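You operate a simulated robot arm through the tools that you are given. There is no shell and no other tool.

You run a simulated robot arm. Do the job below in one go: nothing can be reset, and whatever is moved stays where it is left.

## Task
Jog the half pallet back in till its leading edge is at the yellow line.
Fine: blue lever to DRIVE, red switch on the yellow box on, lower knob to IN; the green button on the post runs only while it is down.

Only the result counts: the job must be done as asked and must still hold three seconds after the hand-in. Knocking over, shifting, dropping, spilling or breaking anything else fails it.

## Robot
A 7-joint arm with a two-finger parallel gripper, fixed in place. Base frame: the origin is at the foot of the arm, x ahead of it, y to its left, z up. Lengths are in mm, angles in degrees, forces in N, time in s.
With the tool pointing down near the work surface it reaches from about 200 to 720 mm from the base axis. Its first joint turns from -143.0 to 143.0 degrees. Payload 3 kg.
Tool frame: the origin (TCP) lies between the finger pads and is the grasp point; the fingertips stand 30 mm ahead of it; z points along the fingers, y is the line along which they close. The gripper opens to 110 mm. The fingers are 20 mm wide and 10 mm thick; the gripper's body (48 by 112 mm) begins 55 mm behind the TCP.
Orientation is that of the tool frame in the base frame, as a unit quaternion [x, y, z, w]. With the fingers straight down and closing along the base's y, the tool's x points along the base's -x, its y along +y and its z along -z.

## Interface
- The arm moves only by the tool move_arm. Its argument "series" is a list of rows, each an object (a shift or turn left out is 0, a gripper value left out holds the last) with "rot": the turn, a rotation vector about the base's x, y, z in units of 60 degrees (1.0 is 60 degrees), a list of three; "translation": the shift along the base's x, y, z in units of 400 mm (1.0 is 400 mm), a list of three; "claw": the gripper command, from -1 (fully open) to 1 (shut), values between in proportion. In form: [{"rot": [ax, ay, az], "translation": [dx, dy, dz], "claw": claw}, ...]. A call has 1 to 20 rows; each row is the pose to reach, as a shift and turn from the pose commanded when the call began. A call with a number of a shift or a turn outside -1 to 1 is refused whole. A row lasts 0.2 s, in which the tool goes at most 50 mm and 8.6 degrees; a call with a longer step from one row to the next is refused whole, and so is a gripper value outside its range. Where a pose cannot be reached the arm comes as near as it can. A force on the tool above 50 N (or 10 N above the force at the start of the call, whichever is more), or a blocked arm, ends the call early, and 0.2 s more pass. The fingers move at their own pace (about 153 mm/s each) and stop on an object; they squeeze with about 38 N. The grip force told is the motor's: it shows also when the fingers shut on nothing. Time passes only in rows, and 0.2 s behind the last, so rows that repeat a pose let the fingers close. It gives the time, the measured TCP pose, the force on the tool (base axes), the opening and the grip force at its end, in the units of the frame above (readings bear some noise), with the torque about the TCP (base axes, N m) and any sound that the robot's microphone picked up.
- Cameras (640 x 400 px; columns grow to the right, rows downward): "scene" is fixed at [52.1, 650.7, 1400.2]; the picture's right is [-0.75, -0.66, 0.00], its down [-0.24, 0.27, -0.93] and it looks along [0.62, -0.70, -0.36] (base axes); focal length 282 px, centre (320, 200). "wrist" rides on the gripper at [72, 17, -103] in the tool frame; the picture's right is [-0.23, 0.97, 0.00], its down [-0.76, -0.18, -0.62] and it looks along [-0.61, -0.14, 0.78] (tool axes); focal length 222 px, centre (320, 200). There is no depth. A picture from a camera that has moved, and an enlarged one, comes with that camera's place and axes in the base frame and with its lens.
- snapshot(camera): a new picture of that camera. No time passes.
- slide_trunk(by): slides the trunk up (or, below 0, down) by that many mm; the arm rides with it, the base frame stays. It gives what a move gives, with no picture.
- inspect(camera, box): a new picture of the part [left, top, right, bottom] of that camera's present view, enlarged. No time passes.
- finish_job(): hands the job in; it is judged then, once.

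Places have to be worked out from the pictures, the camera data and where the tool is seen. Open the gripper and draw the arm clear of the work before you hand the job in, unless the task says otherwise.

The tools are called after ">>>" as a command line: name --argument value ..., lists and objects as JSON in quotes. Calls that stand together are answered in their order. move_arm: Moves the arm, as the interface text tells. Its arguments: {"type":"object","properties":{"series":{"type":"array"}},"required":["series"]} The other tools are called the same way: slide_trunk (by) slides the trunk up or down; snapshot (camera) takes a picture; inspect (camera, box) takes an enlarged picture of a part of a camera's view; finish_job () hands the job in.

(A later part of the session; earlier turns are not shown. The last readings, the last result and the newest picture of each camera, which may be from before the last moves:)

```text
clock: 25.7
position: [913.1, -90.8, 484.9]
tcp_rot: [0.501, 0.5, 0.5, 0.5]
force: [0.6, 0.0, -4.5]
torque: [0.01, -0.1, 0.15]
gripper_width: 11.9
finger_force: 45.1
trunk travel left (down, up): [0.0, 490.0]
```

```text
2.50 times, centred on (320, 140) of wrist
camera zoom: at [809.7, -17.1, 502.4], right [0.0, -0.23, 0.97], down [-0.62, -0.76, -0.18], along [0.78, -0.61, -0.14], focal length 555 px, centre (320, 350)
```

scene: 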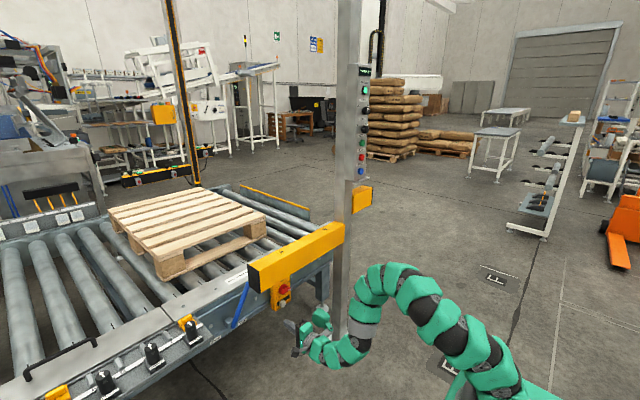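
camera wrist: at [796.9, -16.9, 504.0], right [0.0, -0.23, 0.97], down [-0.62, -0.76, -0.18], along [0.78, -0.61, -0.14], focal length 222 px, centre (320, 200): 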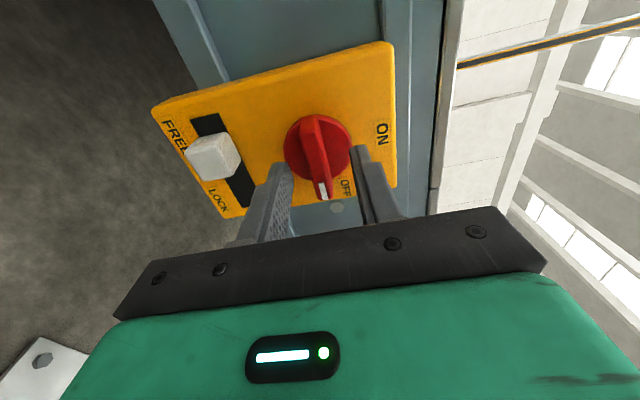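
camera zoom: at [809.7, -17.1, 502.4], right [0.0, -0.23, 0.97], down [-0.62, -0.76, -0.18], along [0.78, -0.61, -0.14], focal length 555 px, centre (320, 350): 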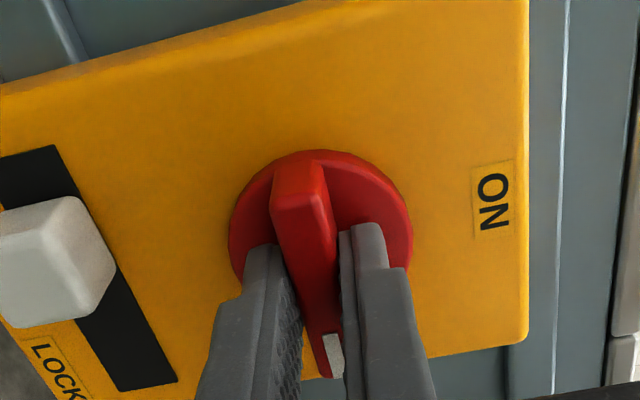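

The bar is gripped, 11.9 mm thick. I now turn it toward ON by rotating -x about the switch axis, in steps.

>>> move_arm --series '[{"rot": [-0.12, 0, 0], "claw": 1}, {"rot": [-0.24, 0, 0]}, {"rot": [-0.36, 0, 0]}, {"rot": [-0.48, 0, 0]}, {"rot": [-0.6, 0, 0]}, {"rot": [-0.72, 0, 0]}, {"rot": [-0.84, 0, 0]}, {"rot": [-0.96, 0, 0]}]'

>>> snapshot --camera "wrist"

>>> inspect --camera "scene" --box '[220, 240, 380, 350]'

```text
clock: 27.5
position: [912.7, -89.9, 485.3]
tcp_rot: [0.197, 0.68, 0.196, 0.679]
force: [13.6, -1.3, -13.4]
torque: [0.03, -0.7, -0.47]
gripper_width: 12.2
finger_force: 45.3
trunk travel left (down, up): [0.0, 490.0]
```

```text
taken
camera wrist: at [809.5, -36.9, 432.7], right [0.0, 0.7, 0.71], down [-0.62, -0.56, 0.55], along [0.78, -0.44, 0.44], focal length 222 px, centre (320, 200)
```

wrist: 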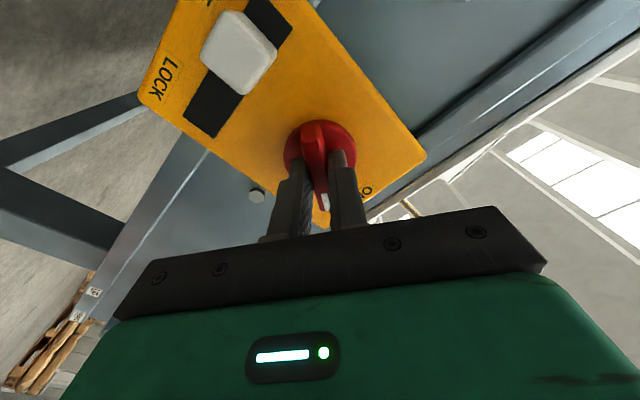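

```text
3.64 times, centred on (300, 295) of scene
camera zoom: at [52.1, 650.7, 1400.2], right [-0.75, -0.66, 0.0], down [-0.24, 0.27, -0.93], along [0.62, -0.7, -0.36], focal length 1024 px, centre (393, -146)
```

zoom: 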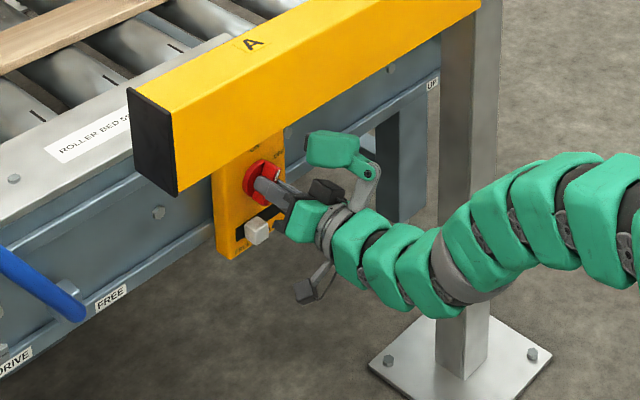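

The bar is following the fingers, about 58° so far. I continue the remaining ~33° to ON.

>>> move_arm --series '[{"rot": [-0.12, 0, 0], "claw": 1}, {"rot": [-0.24, 0, 0]}, {"rot": [-0.36, 0, 0]}, {"rot": [-0.48, 0, 0]}, {"rot": [-0.54, 0, 0]}, {"rot": [-0.54, 0, 0]}]'

>>> snapshot --camera "wrist"

>>> inspect --camera "scene" --box '[220, 240, 380, 350]'

>>> inspect --camera "scene" --box '[340, 55, 400, 95]'

```text
clock: 28.9
position: [913.3, -90.8, 484.7]
tcp_rot: [0.001, 0.708, -0.002, 0.706]
force: [18.2, -7.5, -16.3]
torque: [0.01, 0.03, -0.07]
gripper_width: 12.1
finger_force: 44.9
trunk travel left (down, up): [0.0, 490.0]
```

```text
taken
camera wrist: at [809.4, -73.3, 412.4], right [0.0, 0.97, 0.23], down [-0.62, -0.18, 0.76], along [0.78, -0.14, 0.61], focal length 222 px, centre (320, 200)
```

wrist: 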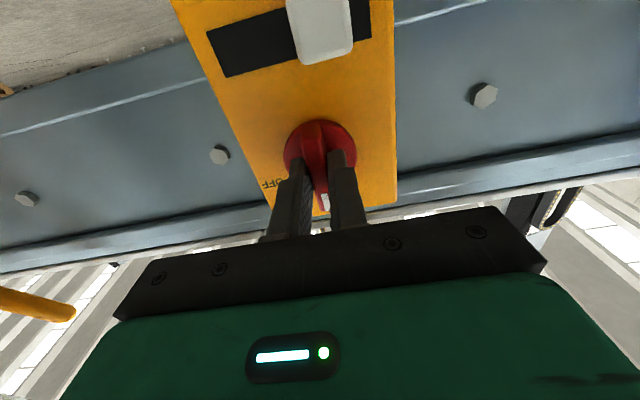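

```text
3.64 times, centred on (300, 295) of scene
camera zoom: at [52.1, 650.7, 1400.2], right [-0.75, -0.66, 0.0], down [-0.24, 0.27, -0.93], along [0.62, -0.7, -0.36], focal length 1024 px, centre (393, -146)
```

zoom: 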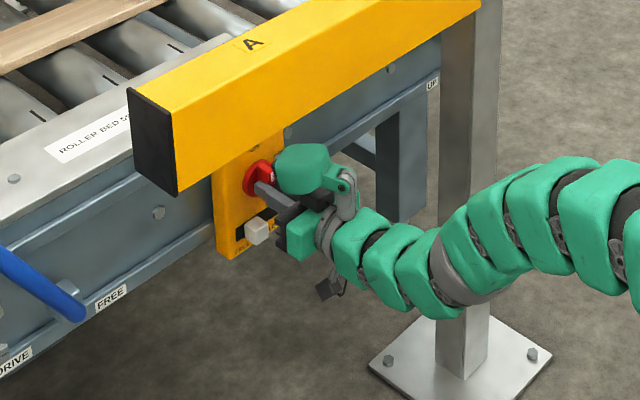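

```text
10.00 times, centred on (370, 75) of scene
camera zoom: at [52.1, 650.7, 1400.2], right [-0.75, -0.66, 0.0], down [-0.24, 0.27, -0.93], along [0.62, -0.7, -0.36], focal length 2816 px, centre (-180, 1450)
```

zoom: 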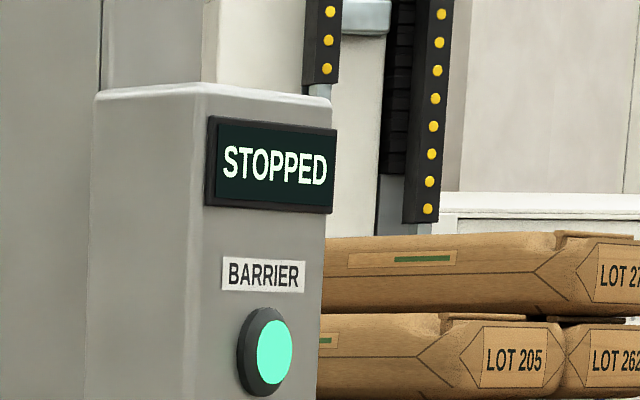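

The display now reads "STOPPED", so the switch is ON. I open the fingers and retreat straight back.

>>> move_arm --series '[{"translation": [0, 0, 0], "claw": 0.27}, {"translation": [0, 0, 0], "claw": 0.27}, {"translation": [-0.04, 0, 0], "claw": 0.27}, {"translation": [-0.12, 0, 0], "claw": 0.27}, {"translation": [-0.22, 0, 0], "claw": 0.27}, {"translation": [-0.34, 0, 0], "claw": 0.27}, {"translation": [-0.46, 0, 0], "claw": 0.27}, {"translation": [-0.58, 0, 0], "claw": 0.27}, {"translation": [-0.58, 0, 0], "claw": 0.27}]'

>>> snapshot --camera "wrist"

>>> inspect --camera "scene" --box '[220, 240, 380, 350]'

>>> inspect --camera "scene" --box '[340, 55, 400, 175]'

```text
clock: 30.9
position: [678.8, -89.5, 487.8]
tcp_rot: [0.0, 0.708, 0.0, 0.707]
force: [-0.3, -0.7, 0.2]
torque: [-0.02, 0.03, 0.04]
gripper_width: 40.5
finger_force: 0.0
trunk travel left (down, up): [0.0, 490.0]
```

```text
taken
camera wrist: at [576.5, -73.0, 414.1], right [0.0, 0.97, 0.23], down [-0.62, -0.18, 0.76], along [0.78, -0.14, 0.61], focal length 222 px, centre (320, 200)
```

wrist: 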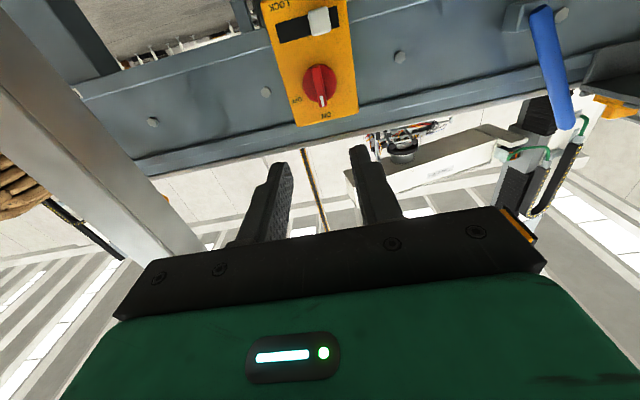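

```text
3.64 times, centred on (300, 295) of scene
camera zoom: at [52.1, 650.7, 1400.2], right [-0.75, -0.66, 0.0], down [-0.24, 0.27, -0.93], along [0.62, -0.7, -0.36], focal length 1024 px, centre (393, -146)
```

zoom: 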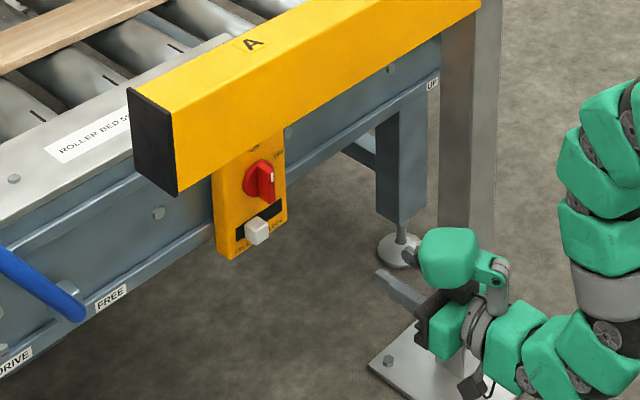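

```text
3.33 times, centred on (370, 115) of scene
camera zoom: at [52.1, 650.7, 1400.2], right [-0.75, -0.66, 0.0], down [-0.24, 0.27, -0.93], along [0.62, -0.7, -0.36], focal length 939 px, centre (153, 483)
```

zoom: 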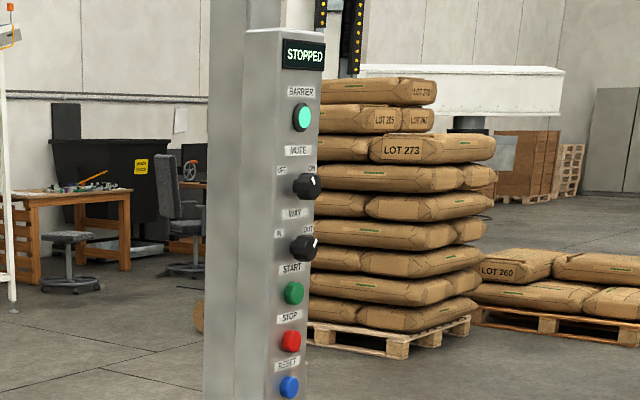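

The switch handle points to ON, the lever is at DRIVE, and the display says STOPPED. Now I raise the trunk to reach the post panel at z≈1190–1240.

>>> slide_trunk --by 450

>>> snapshot --camera "wrist"

```text
refused: 450 is not a number from -400 to 400
```

```text
taken
camera wrist: at [576.5, -73.0, 414.1], right [0.0, 0.97, 0.23], down [-0.62, -0.18, 0.76], along [0.78, -0.14, 0.61], focal length 222 px, centre (320, 200)
```

wrist: 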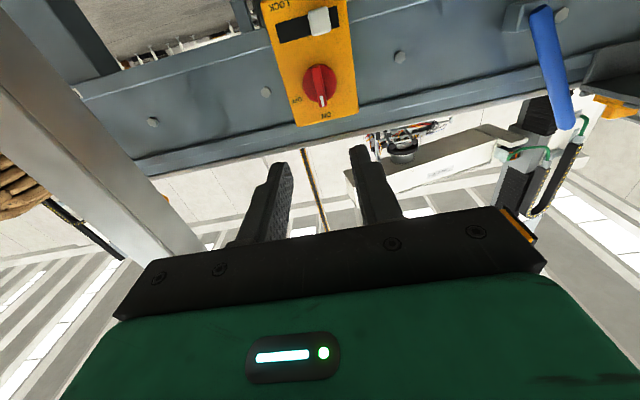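

The slide is limited to 400 mm per call, so I raise it by 400.

>>> slide_trunk --by 400

>>> snapshot --camera "wrist"

>>> snapshot --camera "scene"

```text
clock: 34.8
position: [680.7, -89.0, 887.1]
tcp_rot: [0.0, 0.707, 0.0, 0.708]
force: [0.1, 1.6, -0.5]
torque: [0.01, 0.02, 0.06]
gripper_width: 40.5
finger_force: 0.1
trunk travel left (down, up): [-400.0, 90.0]
```

```text
taken
camera wrist: at [577.1, -72.9, 814.0], right [0.0, 0.97, 0.23], down [-0.62, -0.18, 0.76], along [0.78, -0.14, 0.61], focal length 222 px, centre (320, 200)
```

wrist: 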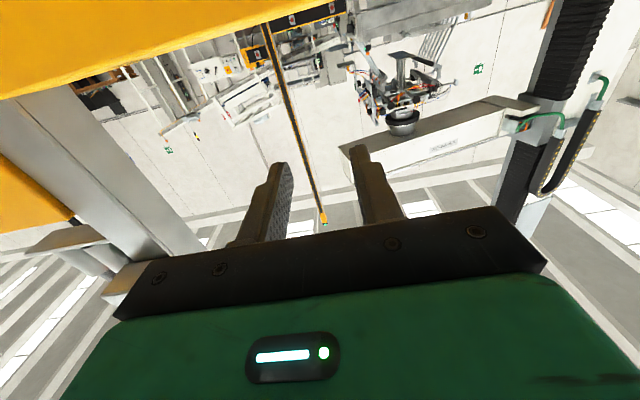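

```text
taken
```

scene: 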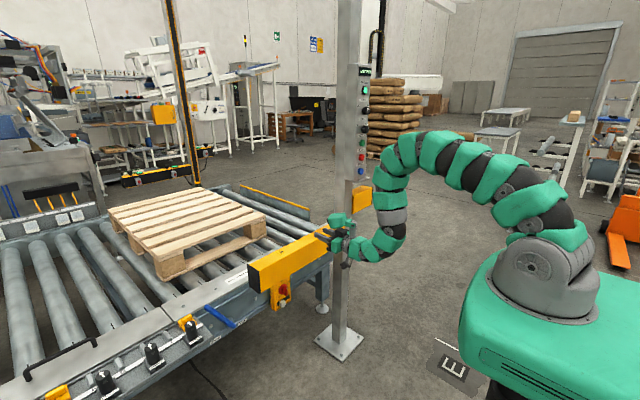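

Next I move the tool up in front of the post panel, staying at x≈590, to get a good close view of the knobs and button.

>>> move_arm --series '[{"translation": [-0.03, -0.02, 0.1]}, {"translation": [-0.06, -0.06, 0.2]}, {"translation": [-0.09, -0.12, 0.28]}, {"translation": [-0.12, -0.19, 0.36]}, {"translation": [-0.15, -0.27, 0.43]}, {"translation": [-0.18, -0.35, 0.5]}, {"translation": [-0.2, -0.44, 0.56]}, {"translation": [-0.22, -0.53, 0.61]}, {"translation": [-0.22, -0.6, 0.66]}, {"translation": [-0.22, -0.6, 0.66]}]'

>>> snapshot --camera "wrist"

>>> snapshot --camera "scene"

```text
clock: 37.0
position: [591.0, -328.3, 1151.8]
tcp_rot: [0.0, 0.707, 0.0, 0.707]
force: [-0.5, -0.1, 0.1]
torque: [0.02, -0.01, 0.0]
gripper_width: 39.9
finger_force: 0.0
trunk travel left (down, up): [-400.0, 90.0]
```

```text
taken
camera wrist: at [489.2, -312.1, 1079.4], right [0.0, 0.97, 0.23], down [-0.62, -0.18, 0.76], along [0.78, -0.14, 0.61], focal length 222 px, centre (320, 200)
```

wrist: 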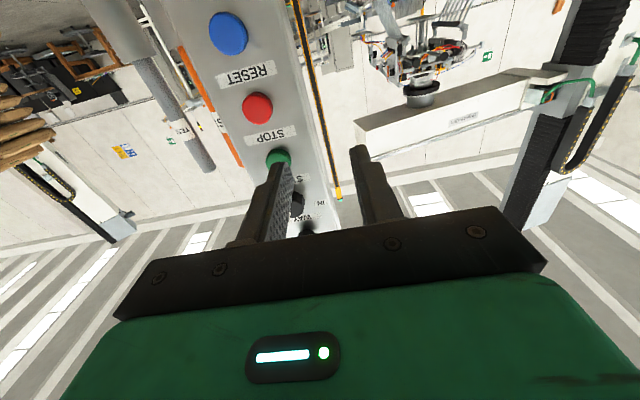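

```text
taken
```

scene: 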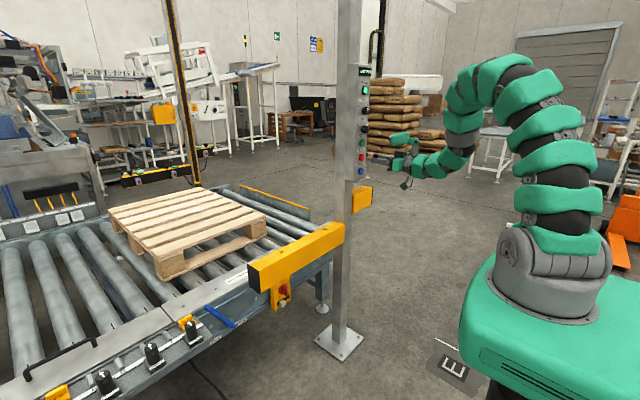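

Panel items are about 61 mm apart on y≈-391: RESET z≈1069, STOP ≈1130, START ≈1192, WAY knob ≈1250. I move up 90 mm for a clear look at the WAY knob.

>>> move_arm --series '[{"translation": [0, 0.02, 0.1], "claw": 1}, {"translation": [0, 0.02, 0.2], "claw": 1}, {"translation": [0, 0.02, 0.22], "claw": 1}, {"translation": [0, 0.02, 0.22], "claw": 1}]'

>>> snapshot --camera "wrist"

>>> inspect --camera "wrist" --box '[130, 0, 370, 220]'

```text
clock: 38.0
position: [591.4, -321.8, 1239.4]
tcp_rot: [0.0, 0.707, 0.0, 0.707]
force: [-1.6, 0.4, -0.1]
torque: [0.02, 0.01, -0.02]
gripper_width: 0.0
finger_force: 37.7
trunk travel left (down, up): [-400.0, 90.0]
```

```text
taken
camera wrist: at [488.8, -304.8, 1166.3], right [0.0, 0.97, 0.23], down [-0.62, -0.18, 0.76], along [0.78, -0.14, 0.61], focal length 222 px, centre (320, 200)
```

wrist: 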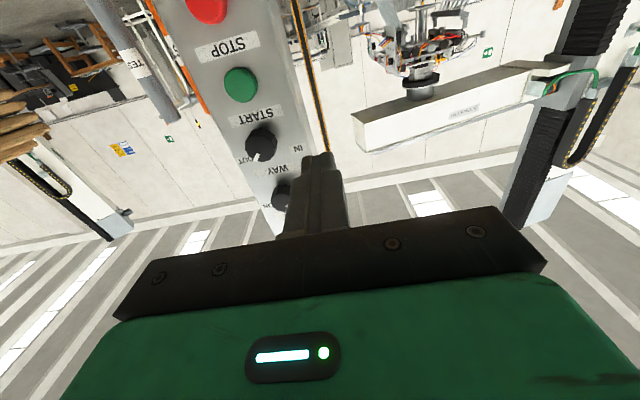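

```text
1.82 times, centred on (250, 110) of wrist
camera zoom: at [488.8, -304.8, 1166.3], right [0.0, 0.97, 0.23], down [-0.62, -0.18, 0.76], along [0.78, -0.14, 0.61], focal length 404 px, centre (447, 364)
```

zoom: 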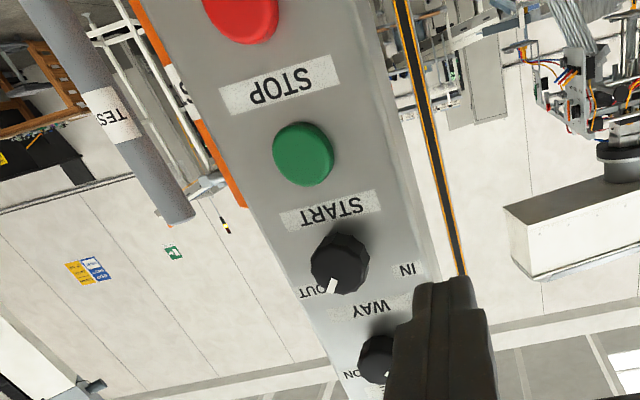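

WAY knob centre ≈ (718, -390, 1252), panel face x≈732, START ≈ (722, -390, 1194). I zoom in to read the pointer angle.

>>> inspect --camera "wrist" --box '[220, 105, 310, 170]'

>>> inspect --camera "scene" --box '[345, 95, 385, 150]'

```text
6.15 times, centred on (265, 138) of wrist
camera zoom: at [488.8, -304.8, 1166.3], right [0.0, 0.97, 0.23], down [-0.62, -0.18, 0.76], along [0.78, -0.14, 0.61], focal length 1367 px, centre (658, 585)
```

zoom: 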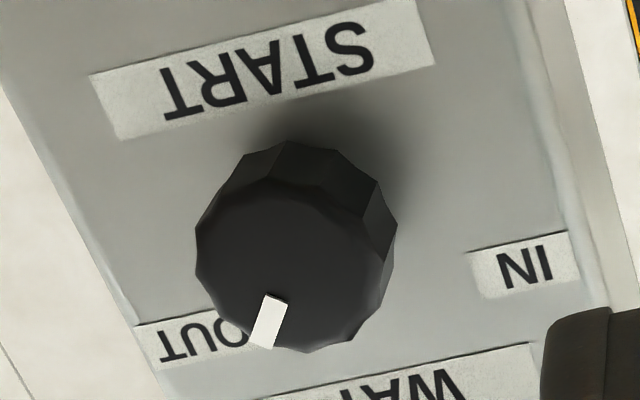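

```text
7.27 times, centred on (365, 122) of scene
camera zoom: at [52.1, 650.7, 1400.2], right [-0.75, -0.66, 0.0], down [-0.24, 0.27, -0.93], along [0.62, -0.7, -0.36], focal length 2048 px, centre (-7, 764)
```

zoom: 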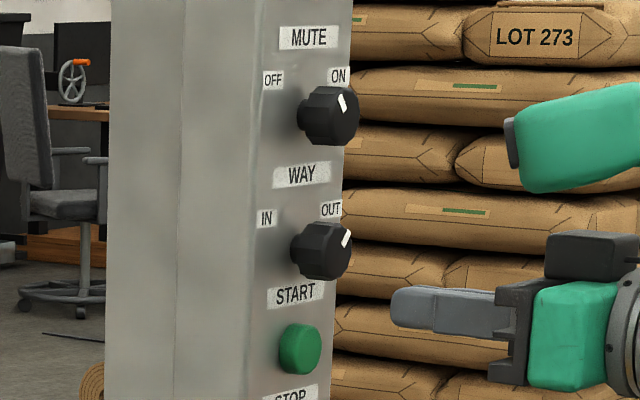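

The pointer is about 35° to the OUT side, so IN needs roughly a 70° turn. MUTE's pointer is on its OFF side and I leave it alone. I roll the tool +40° and line up with the WAY knob at x≈640, with the fingers opened to about 54 mm.

>>> move_arm --series '[{"rot": [0.13, 0, 0], "translation": [0.0, -0.034, 0.006], "claw": 0.02}, {"rot": [0.26, 0, 0], "translation": [0.03, -0.068, 0.012], "claw": 0.02}, {"rot": [0.39, 0, 0], "translation": [0.06, -0.102, 0.018], "claw": 0.02}, {"rot": [0.52, 0, 0], "translation": [0.09, -0.136, 0.024], "claw": 0.02}, {"rot": [0.65, 0, 0], "translation": [0.12, -0.17, 0.031], "claw": 0.02}, {"rot": [0.667, 0, 0], "translation": [0.12, -0.17, 0.031], "claw": 0.02}, {"rot": [0.667, 0, 0], "translation": [0.12, -0.17, 0.031], "claw": 0.02}]'

>>> snapshot --camera "wrist"

>>> inspect --camera "wrist" --box '[200, 0, 440, 240]'

>>> inspect --camera "scene" --box '[345, 85, 425, 165]'

```text
clock: 39.6
position: [640.3, -389.8, 1250.1]
tcp_rot: [0.243, 0.664, 0.242, 0.665]
force: [-0.1, -0.4, 0.8]
torque: [0.0, 0.02, 0.02]
gripper_width: 53.9
finger_force: 0.0
trunk travel left (down, up): [-400.0, 90.0]
```

```text
taken
camera wrist: at [537.2, -330.4, 1206.1], right [0.0, 0.6, 0.8], down [-0.62, -0.63, 0.47], along [0.78, -0.5, 0.37], focal length 222 px, centre (320, 200)
```

wrist: 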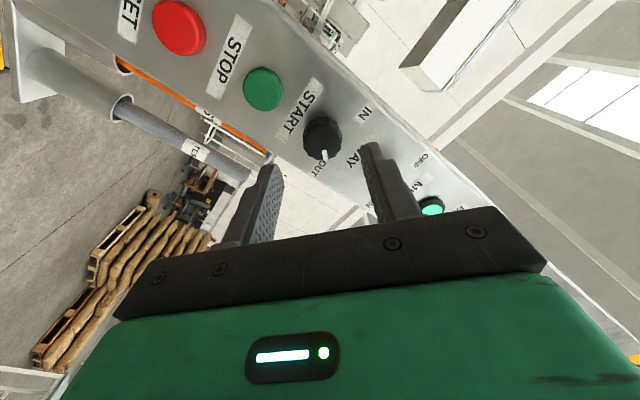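

```text
1.67 times, centred on (320, 120) of wrist
camera zoom: at [537.2, -330.4, 1206.1], right [0.0, 0.6, 0.8], down [-0.62, -0.63, 0.47], along [0.78, -0.5, 0.37], focal length 370 px, centre (320, 333)
```

zoom: 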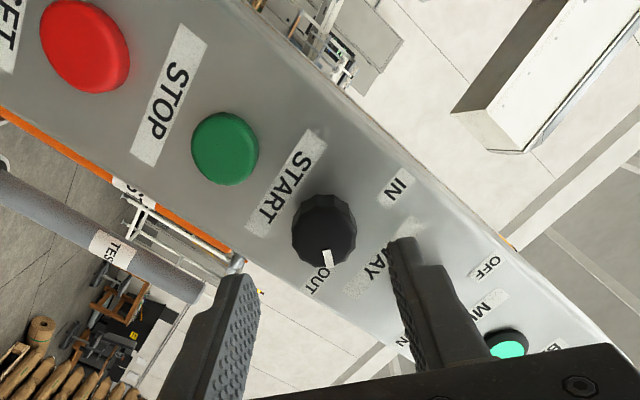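

```text
5.00 times, centred on (385, 125) of scene
camera zoom: at [52.1, 650.7, 1400.2], right [-0.75, -0.66, 0.0], down [-0.24, 0.27, -0.93], along [0.62, -0.7, -0.36], focal length 1408 px, centre (-5, 575)
```

zoom: 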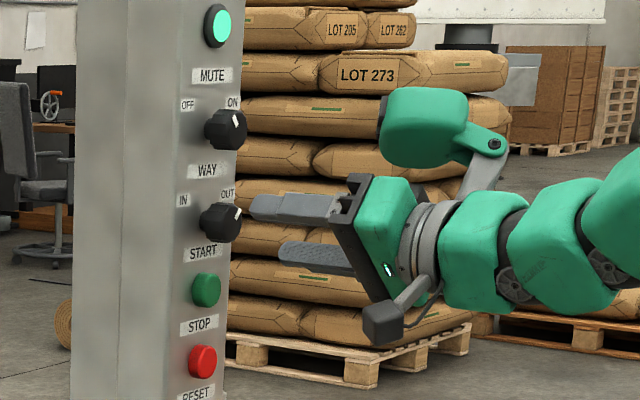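

Aligned with the knob centre at (y, z) ≈ (-389.5, 1251.5). I advance so the fingertips reach x≈721, about 10 mm short of the panel, and close on the knob.

>>> move_arm --series '[{"translation": [0.05, 0, 0.003], "claw": 0.02}, {"translation": [0.1, 0, 0.003], "claw": 0.02}, {"translation": [0.128, 0, 0.003], "claw": 0.02}, {"translation": [0.128, 0, 0.003], "claw": 0.02}]'

>>> inspect --camera "wrist" --box '[200, 0, 440, 240]'

>>> inspect --camera "scene" --box '[345, 95, 405, 155]'

```text
clock: 40.6
position: [691.8, -390.2, 1251.2]
tcp_rot: [0.242, 0.664, 0.242, 0.665]
force: [-0.4, 0.6, -0.2]
torque: [0.0, -0.03, 0.0]
gripper_width: 53.9
finger_force: 0.0
trunk travel left (down, up): [-400.0, 90.0]
```

```text
1.67 times, centred on (320, 120) of wrist
camera zoom: at [588.3, -330.5, 1207.4], right [0.0, 0.6, 0.8], down [-0.62, -0.63, 0.47], along [0.78, -0.5, 0.37], focal length 370 px, centre (320, 333)
```

zoom: 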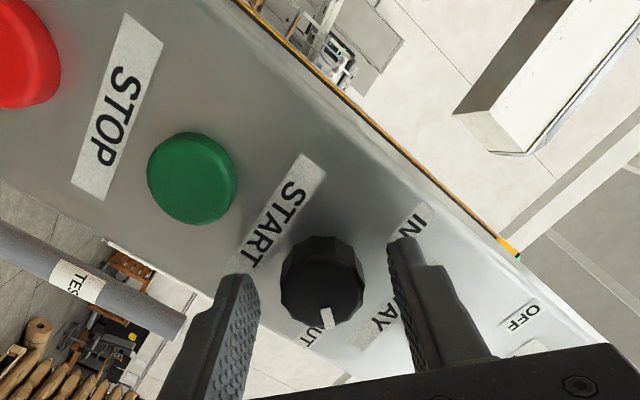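

```text
6.67 times, centred on (375, 125) of scene
camera zoom: at [52.1, 650.7, 1400.2], right [-0.75, -0.66, 0.0], down [-0.24, 0.27, -0.93], along [0.62, -0.7, -0.36], focal length 1877 px, centre (-47, 700)
```

zoom: 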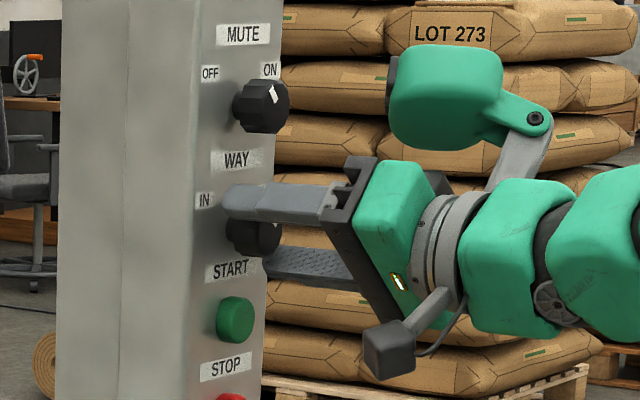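

The knob lies between the pads. I advance 3 mm more, centre slightly, and close.

>>> move_arm --series '[{"translation": [0.008, -0.002, 0.004], "claw": 0.02}, {"translation": [0.008, -0.002, 0.004], "claw": 1}, {"translation": [0.008, -0.002, 0.004], "claw": 1}]'

>>> inspect --camera "wrist" --box '[200, 0, 440, 240]'

```text
clock: 41.4
position: [693.7, -389.7, 1254.6]
tcp_rot: [0.242, 0.664, 0.241, 0.665]
force: [0.0, 2.3, 1.0]
torque: [0.0, 0.07, 0.18]
gripper_width: 31.5
finger_force: 44.4
trunk travel left (down, up): [-400.0, 90.0]
```

```text
1.67 times, centred on (320, 120) of wrist
camera zoom: at [591.4, -330.9, 1208.9], right [0.0, 0.6, 0.8], down [-0.62, -0.63, 0.47], along [0.78, -0.5, 0.37], focal length 370 px, centre (320, 333)
```

zoom: 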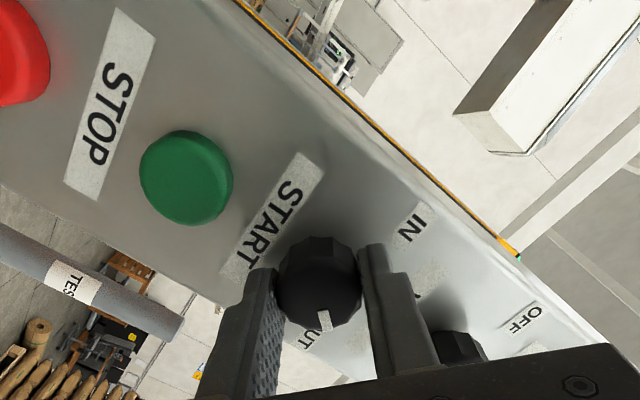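

The knob is held at 31.5 mm. I turn it about -x by 60°, then look.

>>> move_arm --series '[{"rot": [-0.125, 0, 0], "claw": 1}, {"rot": [-0.25, 0, 0]}, {"rot": [-0.375, 0, 0]}, {"rot": [-0.5, 0, 0]}, {"rot": [-0.625, 0, 0]}, {"rot": [-0.75, 0, 0]}, {"rot": [-0.875, 0, 0]}, {"rot": [-1.0, 0, 0]}]'

>>> snapshot --camera "wrist"

>>> inspect --camera "wrist" --box '[200, 0, 440, 240]'

```text
clock: 43.2
position: [694.3, -390.1, 1253.9]
tcp_rot: [-0.124, 0.696, -0.124, 0.696]
force: [-5.4, 9.6, -8.6]
torque: [0.0, 0.48, 0.28]
gripper_width: 31.4
finger_force: 45.2
trunk travel left (down, up): [-400.0, 90.0]
```

```text
taken
camera wrist: at [591.3, -399.3, 1179.9], right [0.0, 0.99, -0.12], down [-0.62, 0.1, 0.78], along [0.78, 0.08, 0.62], focal length 222 px, centre (320, 200)
```

wrist: 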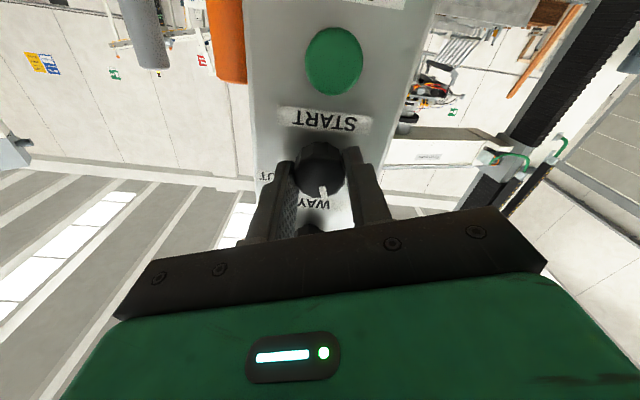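

```text
1.67 times, centred on (320, 120) of wrist
camera zoom: at [591.3, -399.3, 1179.9], right [0.0, 0.99, -0.12], down [-0.62, 0.1, 0.78], along [0.78, 0.08, 0.62], focal length 370 px, centre (320, 333)
```

zoom: 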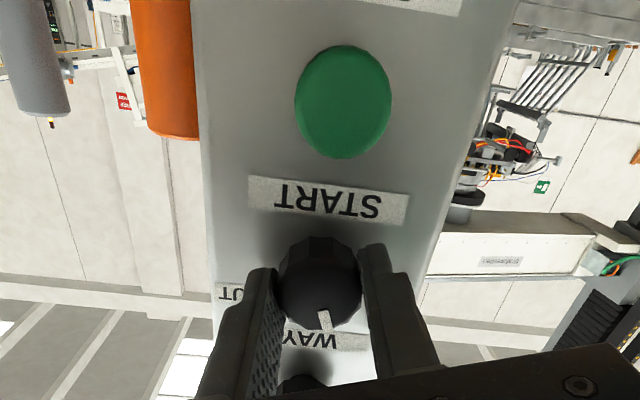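

The pointer has passed vertical, about 18° toward IN. I turn on in small steps, watching the torque for the stop.

>>> move_arm --series '[{"rot": [-0.11, 0, 0], "claw": 1}, {"rot": [-0.22, 0, 0]}, {"rot": [-0.333, 0, 0]}, {"rot": [-0.333, 0, 0]}]'

>>> inspect --camera "wrist" --box '[240, 60, 400, 200]'

>>> inspect --camera "scene" --box '[340, 55, 400, 95]'

```text
clock: 44.2
position: [694.5, -389.9, 1253.3]
tcp_rot: [-0.242, 0.665, -0.241, 0.665]
force: [-11.5, 11.2, -15.9]
torque: [0.03, 0.36, 0.27]
gripper_width: 31.4
finger_force: 45.2
trunk travel left (down, up): [-400.0, 90.0]
```

```text
2.86 times, centred on (320, 130) of wrist
camera zoom: at [591.5, -423.8, 1187.3], right [0.0, 0.89, -0.45], down [-0.62, 0.35, 0.7], along [0.78, 0.28, 0.56], focal length 635 px, centre (320, 400)
```

zoom: 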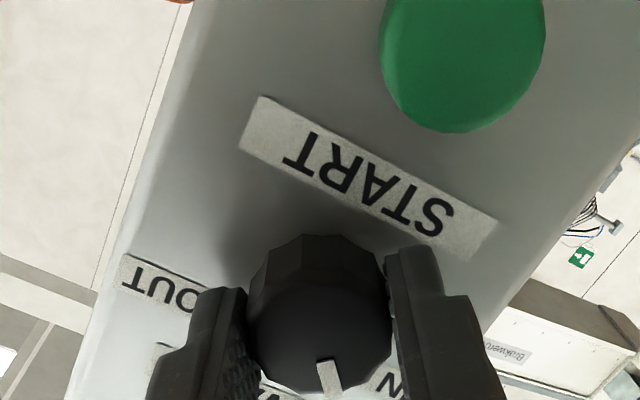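

```text
10.00 times, centred on (370, 75) of scene
camera zoom: at [52.1, 650.7, 1400.2], right [-0.75, -0.66, 0.0], down [-0.24, 0.27, -0.93], along [0.62, -0.7, -0.36], focal length 2816 px, centre (-180, 1450)
```

zoom: 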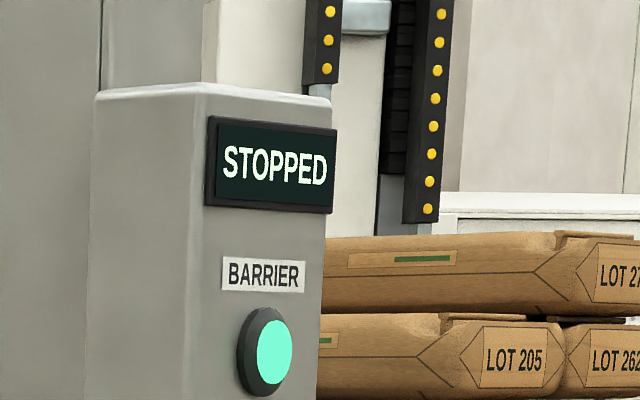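

The pointer is now about 39° on the IN side, mirroring where it began. I release, back away, and check.

>>> move_arm --series '[{"translation": [0, 0, 0], "claw": 0.02}, {"translation": [0, 0, 0], "claw": 0.02}, {"translation": [-0.04, 0, 0], "claw": 0.02}, {"translation": [-0.14, 0, 0], "claw": 0.02}, {"translation": [-0.25, 0, 0], "claw": 0.02}, {"translation": [-0.25, 0, 0], "claw": 0.02}]'

>>> inspect --camera "wrist" --box '[220, 40, 400, 190]'

>>> inspect --camera "scene" --box '[345, 60, 385, 180]'

>>> inspect --camera "scene" --box '[345, 95, 385, 150]'

```text
clock: 45.6
position: [593.1, -390.3, 1254.1]
tcp_rot: [-0.243, 0.664, -0.242, 0.665]
force: [0.3, -0.6, 0.2]
torque: [0.0, -0.03, -0.03]
gripper_width: 54.0
finger_force: 0.1
trunk travel left (down, up): [-400.0, 90.0]
```

```text
2.67 times, centred on (310, 115) of wrist
camera zoom: at [490.5, -423.9, 1188.3], right [0.0, 0.89, -0.45], down [-0.62, 0.35, 0.7], along [0.78, 0.28, 0.56], focal length 592 px, centre (347, 427)
```

zoom: 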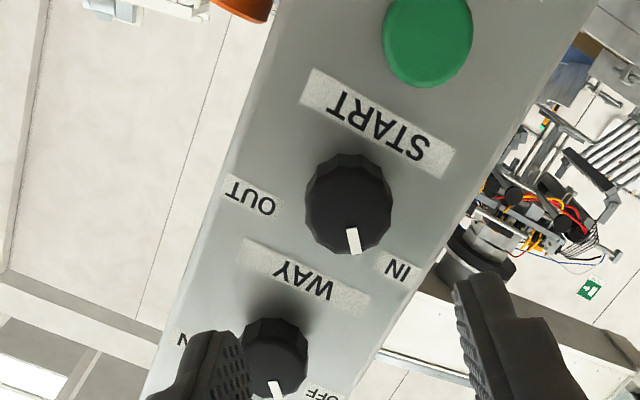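

```text
3.33 times, centred on (365, 120) of scene
camera zoom: at [52.1, 650.7, 1400.2], right [-0.75, -0.66, 0.0], down [-0.24, 0.27, -0.93], along [0.62, -0.7, -0.36], focal length 939 px, centre (170, 467)
```

zoom: 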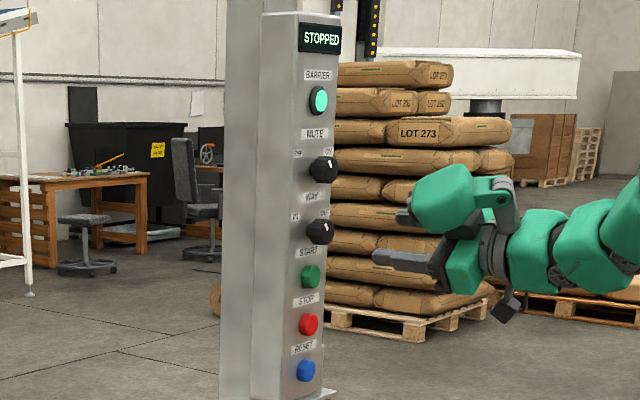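

```text
7.27 times, centred on (365, 122) of scene
camera zoom: at [52.1, 650.7, 1400.2], right [-0.75, -0.66, 0.0], down [-0.24, 0.27, -0.93], along [0.62, -0.7, -0.36], focal length 2048 px, centre (-7, 764)
```

zoom: 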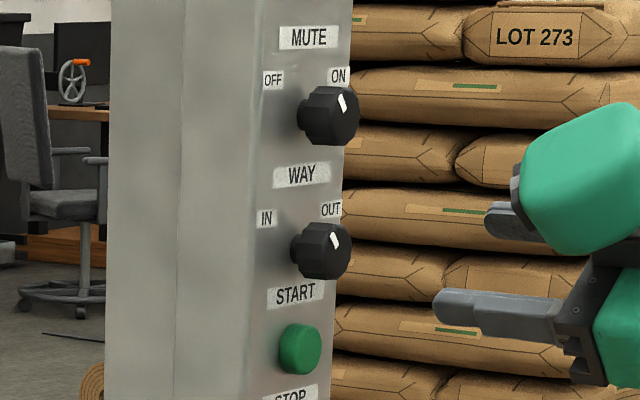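

WAY now points to IN, matching the angle of MUTE's OFF pointer. For the button I'll use shut fingers with the tool rolled so the camera looks toward +y, and yawed so I can watch the pallet while pressing. First I finish the roll and drop to the START height.

>>> move_arm --series '[{"rot": [-0.139, 0, 0], "translation": [0, 0, -0.02], "claw": 1}, {"rot": [-0.278, 0, 0], "translation": [0, 0, -0.05], "claw": 1}, {"rot": [-0.417, 0, 0], "translation": [0, 0, -0.08], "claw": 1}, {"rot": [-0.556, 0, 0], "translation": [0, 0, -0.11], "claw": 1}, {"rot": [-0.695, 0, 0], "translation": [0, 0, -0.14], "claw": 1}, {"rot": [-0.833, 0, 0], "translation": [0, 0, -0.148], "claw": 1}, {"rot": [-0.833, 0, 0], "translation": [0, 0, -0.148], "claw": 1}]'

>>> snapshot --camera "wrist"

```text
clock: 47.2
position: [593.0, -391.1, 1194.7]
tcp_rot: [0.501, -0.5, 0.499, -0.5]
force: [-0.7, -1.3, 0.2]
torque: [0.01, -0.02, -0.04]
gripper_width: 0.0
finger_force: 38.3
trunk travel left (down, up): [-400.0, 90.0]
```

```text
taken
camera wrist: at [491.4, -463.1, 1178.4], right [0.0, 0.23, -0.97], down [-0.62, 0.76, 0.18], along [0.78, 0.61, 0.14], focal length 222 px, centre (320, 200)
```

wrist: 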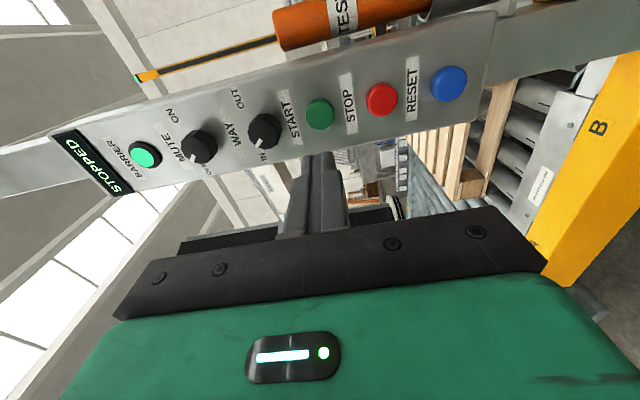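

This is a very useful view: display, knobs, button and pallet are all visible. I now yaw 35° toward +y and come closer to the button.

>>> move_arm --series '[{"rot": [0, 0, 0.117], "translation": [0.02, -0.005, 0], "claw": 1}, {"rot": [0, 0, 0.234], "translation": [0.04, -0.01, 0], "claw": 1}, {"rot": [0, 0, 0.35], "translation": [0.06, -0.015, 0], "claw": 1}, {"rot": [0, 0, 0.467], "translation": [0.08, -0.018, 0], "claw": 1}, {"rot": [0, 0, 0.583], "translation": [0.1, -0.02, 0], "claw": 1}, {"rot": [0, 0, 0.583], "translation": [0.1, -0.02, 0], "claw": 1}]'

>>> snapshot --camera "wrist"

>>> snapshot --camera "scene"

```text
clock: 48.6
position: [635.8, -398.1, 1194.7]
tcp_rot: [0.629, -0.327, 0.324, -0.627]
force: [-0.3, -0.3, 0.4]
torque: [0.05, 0.0, -0.01]
gripper_width: 0.0
finger_force: 37.8
trunk travel left (down, up): [-400.0, 90.0]
```

```text
taken
camera wrist: at [592.3, -517.2, 1177.5], right [-0.13, 0.19, -0.97], down [-0.95, 0.26, 0.18], along [0.29, 0.95, 0.14], focal length 222 px, centre (320, 200)
```

wrist: 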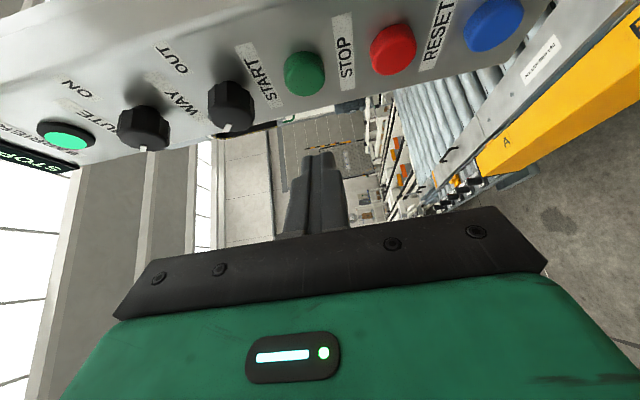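

```text
taken
```

scene: 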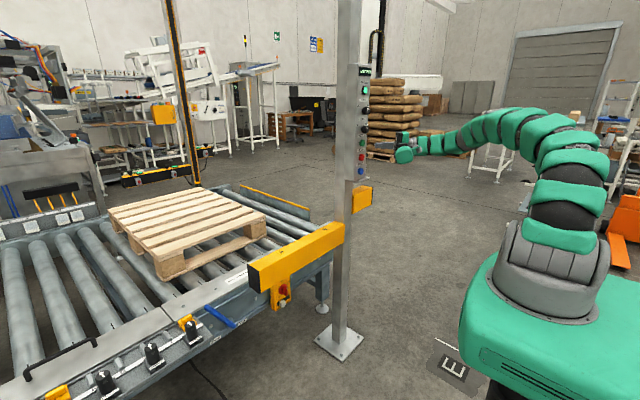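

I zoom in on the conveyor portion of this view to find the yellow line.

>>> inspect --camera "wrist" --box '[360, 80, 520, 220]'

>>> inspect --camera "wrist" --box '[260, 20, 420, 160]'

```text
2.86 times, centred on (440, 150) of wrist
camera zoom: at [592.3, -517.2, 1177.5], right [-0.13, 0.19, -0.97], down [-0.95, 0.26, 0.18], along [0.29, 0.95, 0.14], focal length 635 px, centre (-23, 343)
```

zoom: 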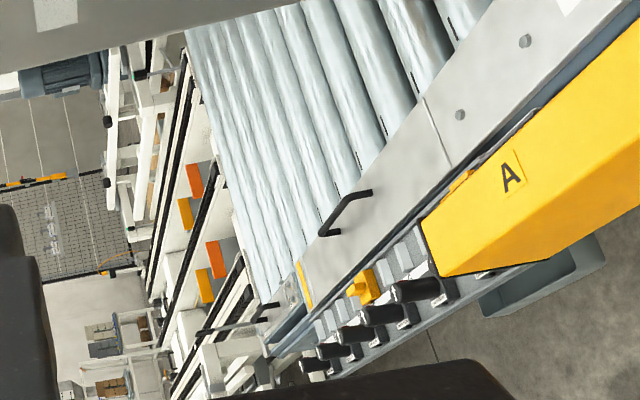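

```text
2.86 times, centred on (340, 90) of wrist
camera zoom: at [592.3, -517.2, 1177.5], right [-0.13, 0.19, -0.97], down [-0.95, 0.26, 0.18], along [0.29, 0.95, 0.14], focal length 635 px, centre (263, 514)
```

zoom: 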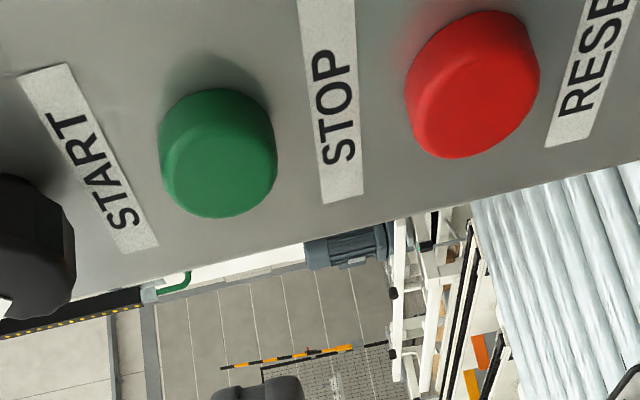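

The yellow line is visible here at about (1060, 1020, 610), so I can watch the pallet arrive while pressing. START's face is at about x 720, and I approach to just short of it.

>>> move_arm --series '[{"translation": [0.06, 0.003, 0.001], "claw": 1}, {"translation": [0.11, 0.003, 0.001], "claw": 1}, {"translation": [0.12, 0.003, 0.001], "claw": 1}]'

>>> inspect --camera "scene" --box '[345, 110, 405, 170]'

>>> inspect --camera "wrist" --box '[240, 0, 440, 200]'

```text
clock: 49.4
position: [683.2, -397.1, 1195.7]
tcp_rot: [-0.627, 0.327, -0.327, 0.627]
force: [0.4, 0.8, -0.7]
torque: [0.01, 0.0, 0.02]
gripper_width: 0.1
finger_force: 38.1
trunk travel left (down, up): [-400.0, 90.0]
```

```text
6.67 times, centred on (375, 140) of scene
camera zoom: at [52.1, 650.7, 1400.2], right [-0.75, -0.66, 0.0], down [-0.24, 0.27, -0.93], along [0.62, -0.7, -0.36], focal length 1877 px, centre (-47, 600)
```

zoom: 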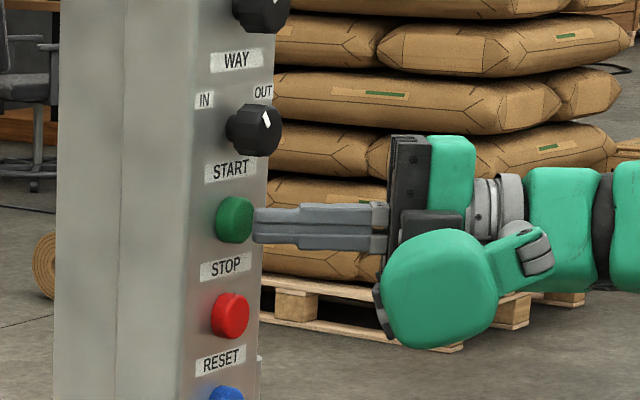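

```text
2.00 times, centred on (340, 100) of wrist
camera zoom: at [639.8, -516.5, 1178.2], right [-0.13, 0.19, -0.97], down [-0.95, 0.27, 0.18], along [0.29, 0.95, 0.14], focal length 444 px, centre (280, 400)
```

zoom: 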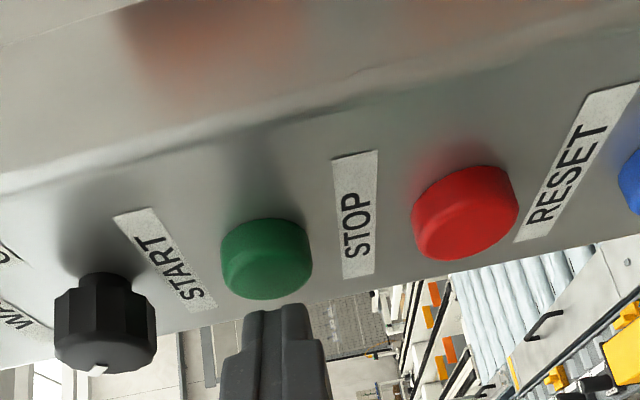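

The fingertips are lined up just in front of START. I press in small steps (4, 7, 10 mm) and then look at the display and pallet.

>>> move_arm --series '[{"translation": [0.01, 0, 0], "claw": 1}, {"translation": [0.0175, 0, 0], "claw": 1}, {"translation": [0.025, 0, 0], "claw": 1}]'

>>> snapshot --camera "scene"

>>> inspect --camera "scene" --box '[340, 55, 400, 95]'

>>> snapshot --camera "wrist"

```text
clock: 50.2
position: [693.0, -397.0, 1195.4]
tcp_rot: [-0.627, 0.327, -0.325, 0.628]
force: [-2.6, 0.5, 1.8]
torque: [0.01, -0.01, 0.02]
gripper_width: 0.0
finger_force: 37.8
trunk travel left (down, up): [-400.0, 90.0]
```

```text
taken
```

scene: 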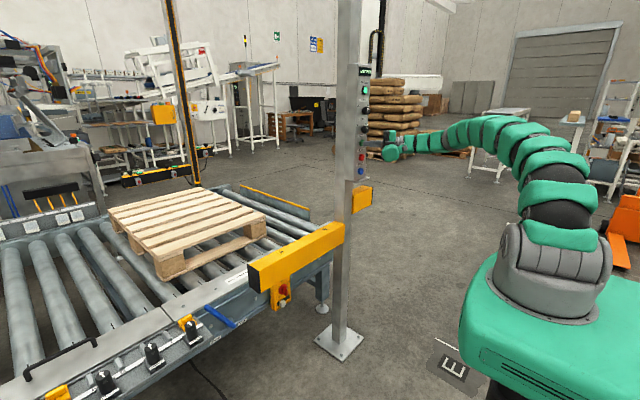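

```text
10.00 times, centred on (370, 75) of scene
camera zoom: at [52.1, 650.7, 1400.2], right [-0.75, -0.66, 0.0], down [-0.24, 0.27, -0.93], along [0.62, -0.7, -0.36], focal length 2816 px, centre (-180, 1450)
```

zoom: 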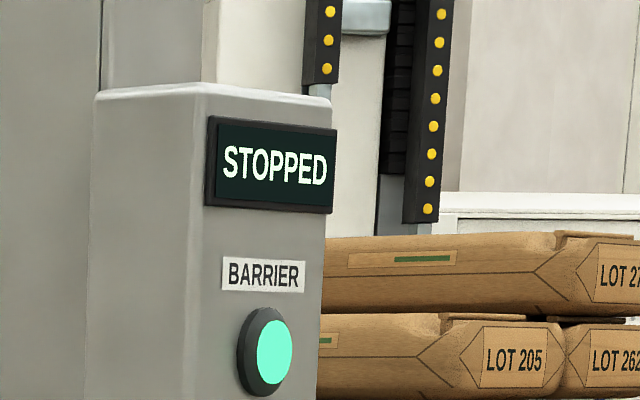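

```text
taken
camera wrist: at [649.5, -515.9, 1178.2], right [-0.13, 0.19, -0.97], down [-0.95, 0.27, 0.18], along [0.29, 0.95, 0.14], focal length 222 px, centre (320, 200)
```

wrist: 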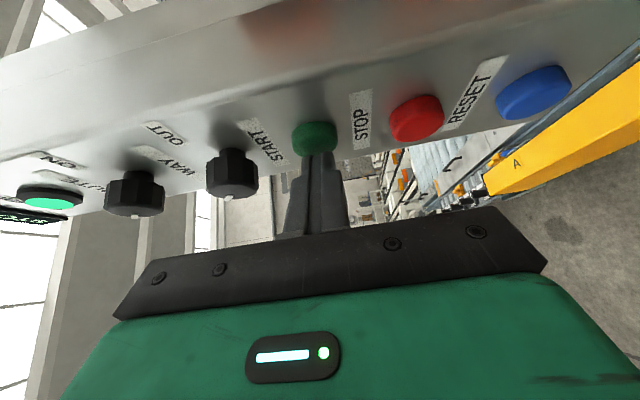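

Just touching (-2.6 N) and still STOPPED. I press further, 2–6 mm.

>>> move_arm --series '[{"translation": [0.005, 0, 0], "claw": 1}, {"translation": [0.01, 0, 0], "claw": 1}, {"translation": [0.014, 0, 0], "claw": 1}]'

>>> snapshot --camera "scene"

>>> inspect --camera "scene" --box '[340, 55, 400, 95]'

>>> snapshot --camera "wrist"

```text
clock: 51.0
position: [696.5, -398.5, 1195.7]
tcp_rot: [-0.627, 0.327, -0.326, 0.627]
force: [-18.8, 3.5, -6.4]
torque: [-0.02, 0.22, 0.24]
gripper_width: 0.0
finger_force: 38.1
trunk travel left (down, up): [-400.0, 90.0]
heard: click
```

```text
taken
```

scene: 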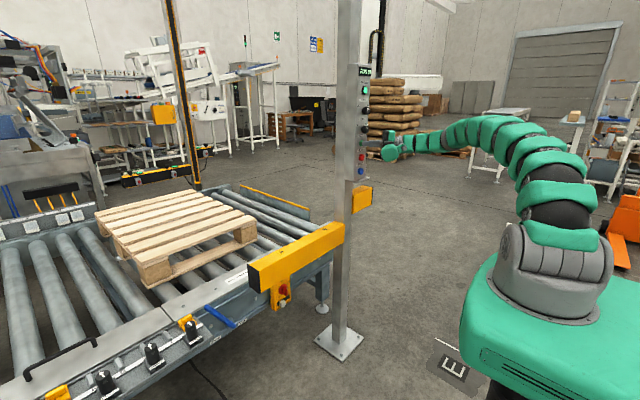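

```text
10.00 times, centred on (370, 75) of scene
camera zoom: at [52.1, 650.7, 1400.2], right [-0.75, -0.66, 0.0], down [-0.24, 0.27, -0.93], along [0.62, -0.7, -0.36], focal length 2816 px, centre (-180, 1450)
```

zoom: 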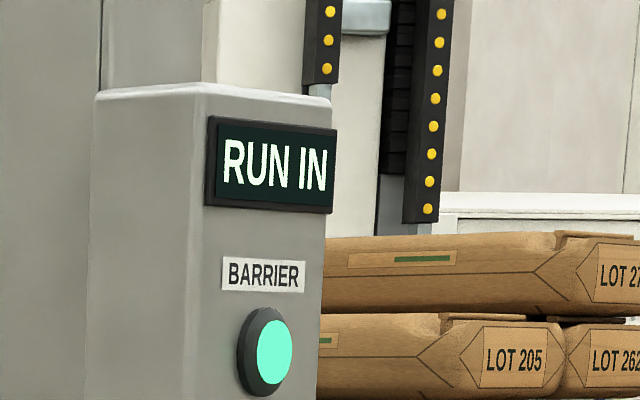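

```text
taken
camera wrist: at [653.3, -516.4, 1178.3], right [-0.13, 0.19, -0.97], down [-0.95, 0.27, 0.18], along [0.29, 0.95, 0.14], focal length 222 px, centre (320, 200)
```

wrist: 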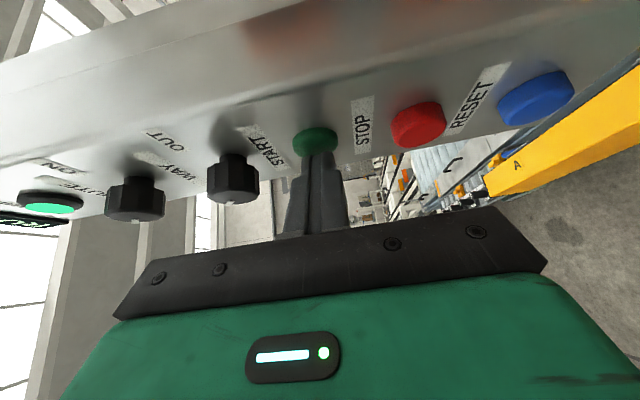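

"RUN IN": the pallet is moving in +y. I measure how far it has come so far.

>>> inspect --camera "scene" --box '[80, 180, 280, 310]'

```text
3.08 times, centred on (180, 245) of scene
camera zoom: at [52.1, 650.7, 1400.2], right [-0.75, -0.66, 0.0], down [-0.24, 0.27, -0.93], along [0.62, -0.7, -0.36], focal length 866 px, centre (751, 62)
```

zoom: 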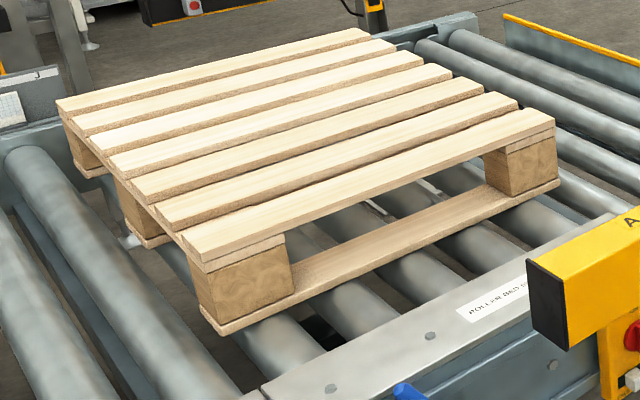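

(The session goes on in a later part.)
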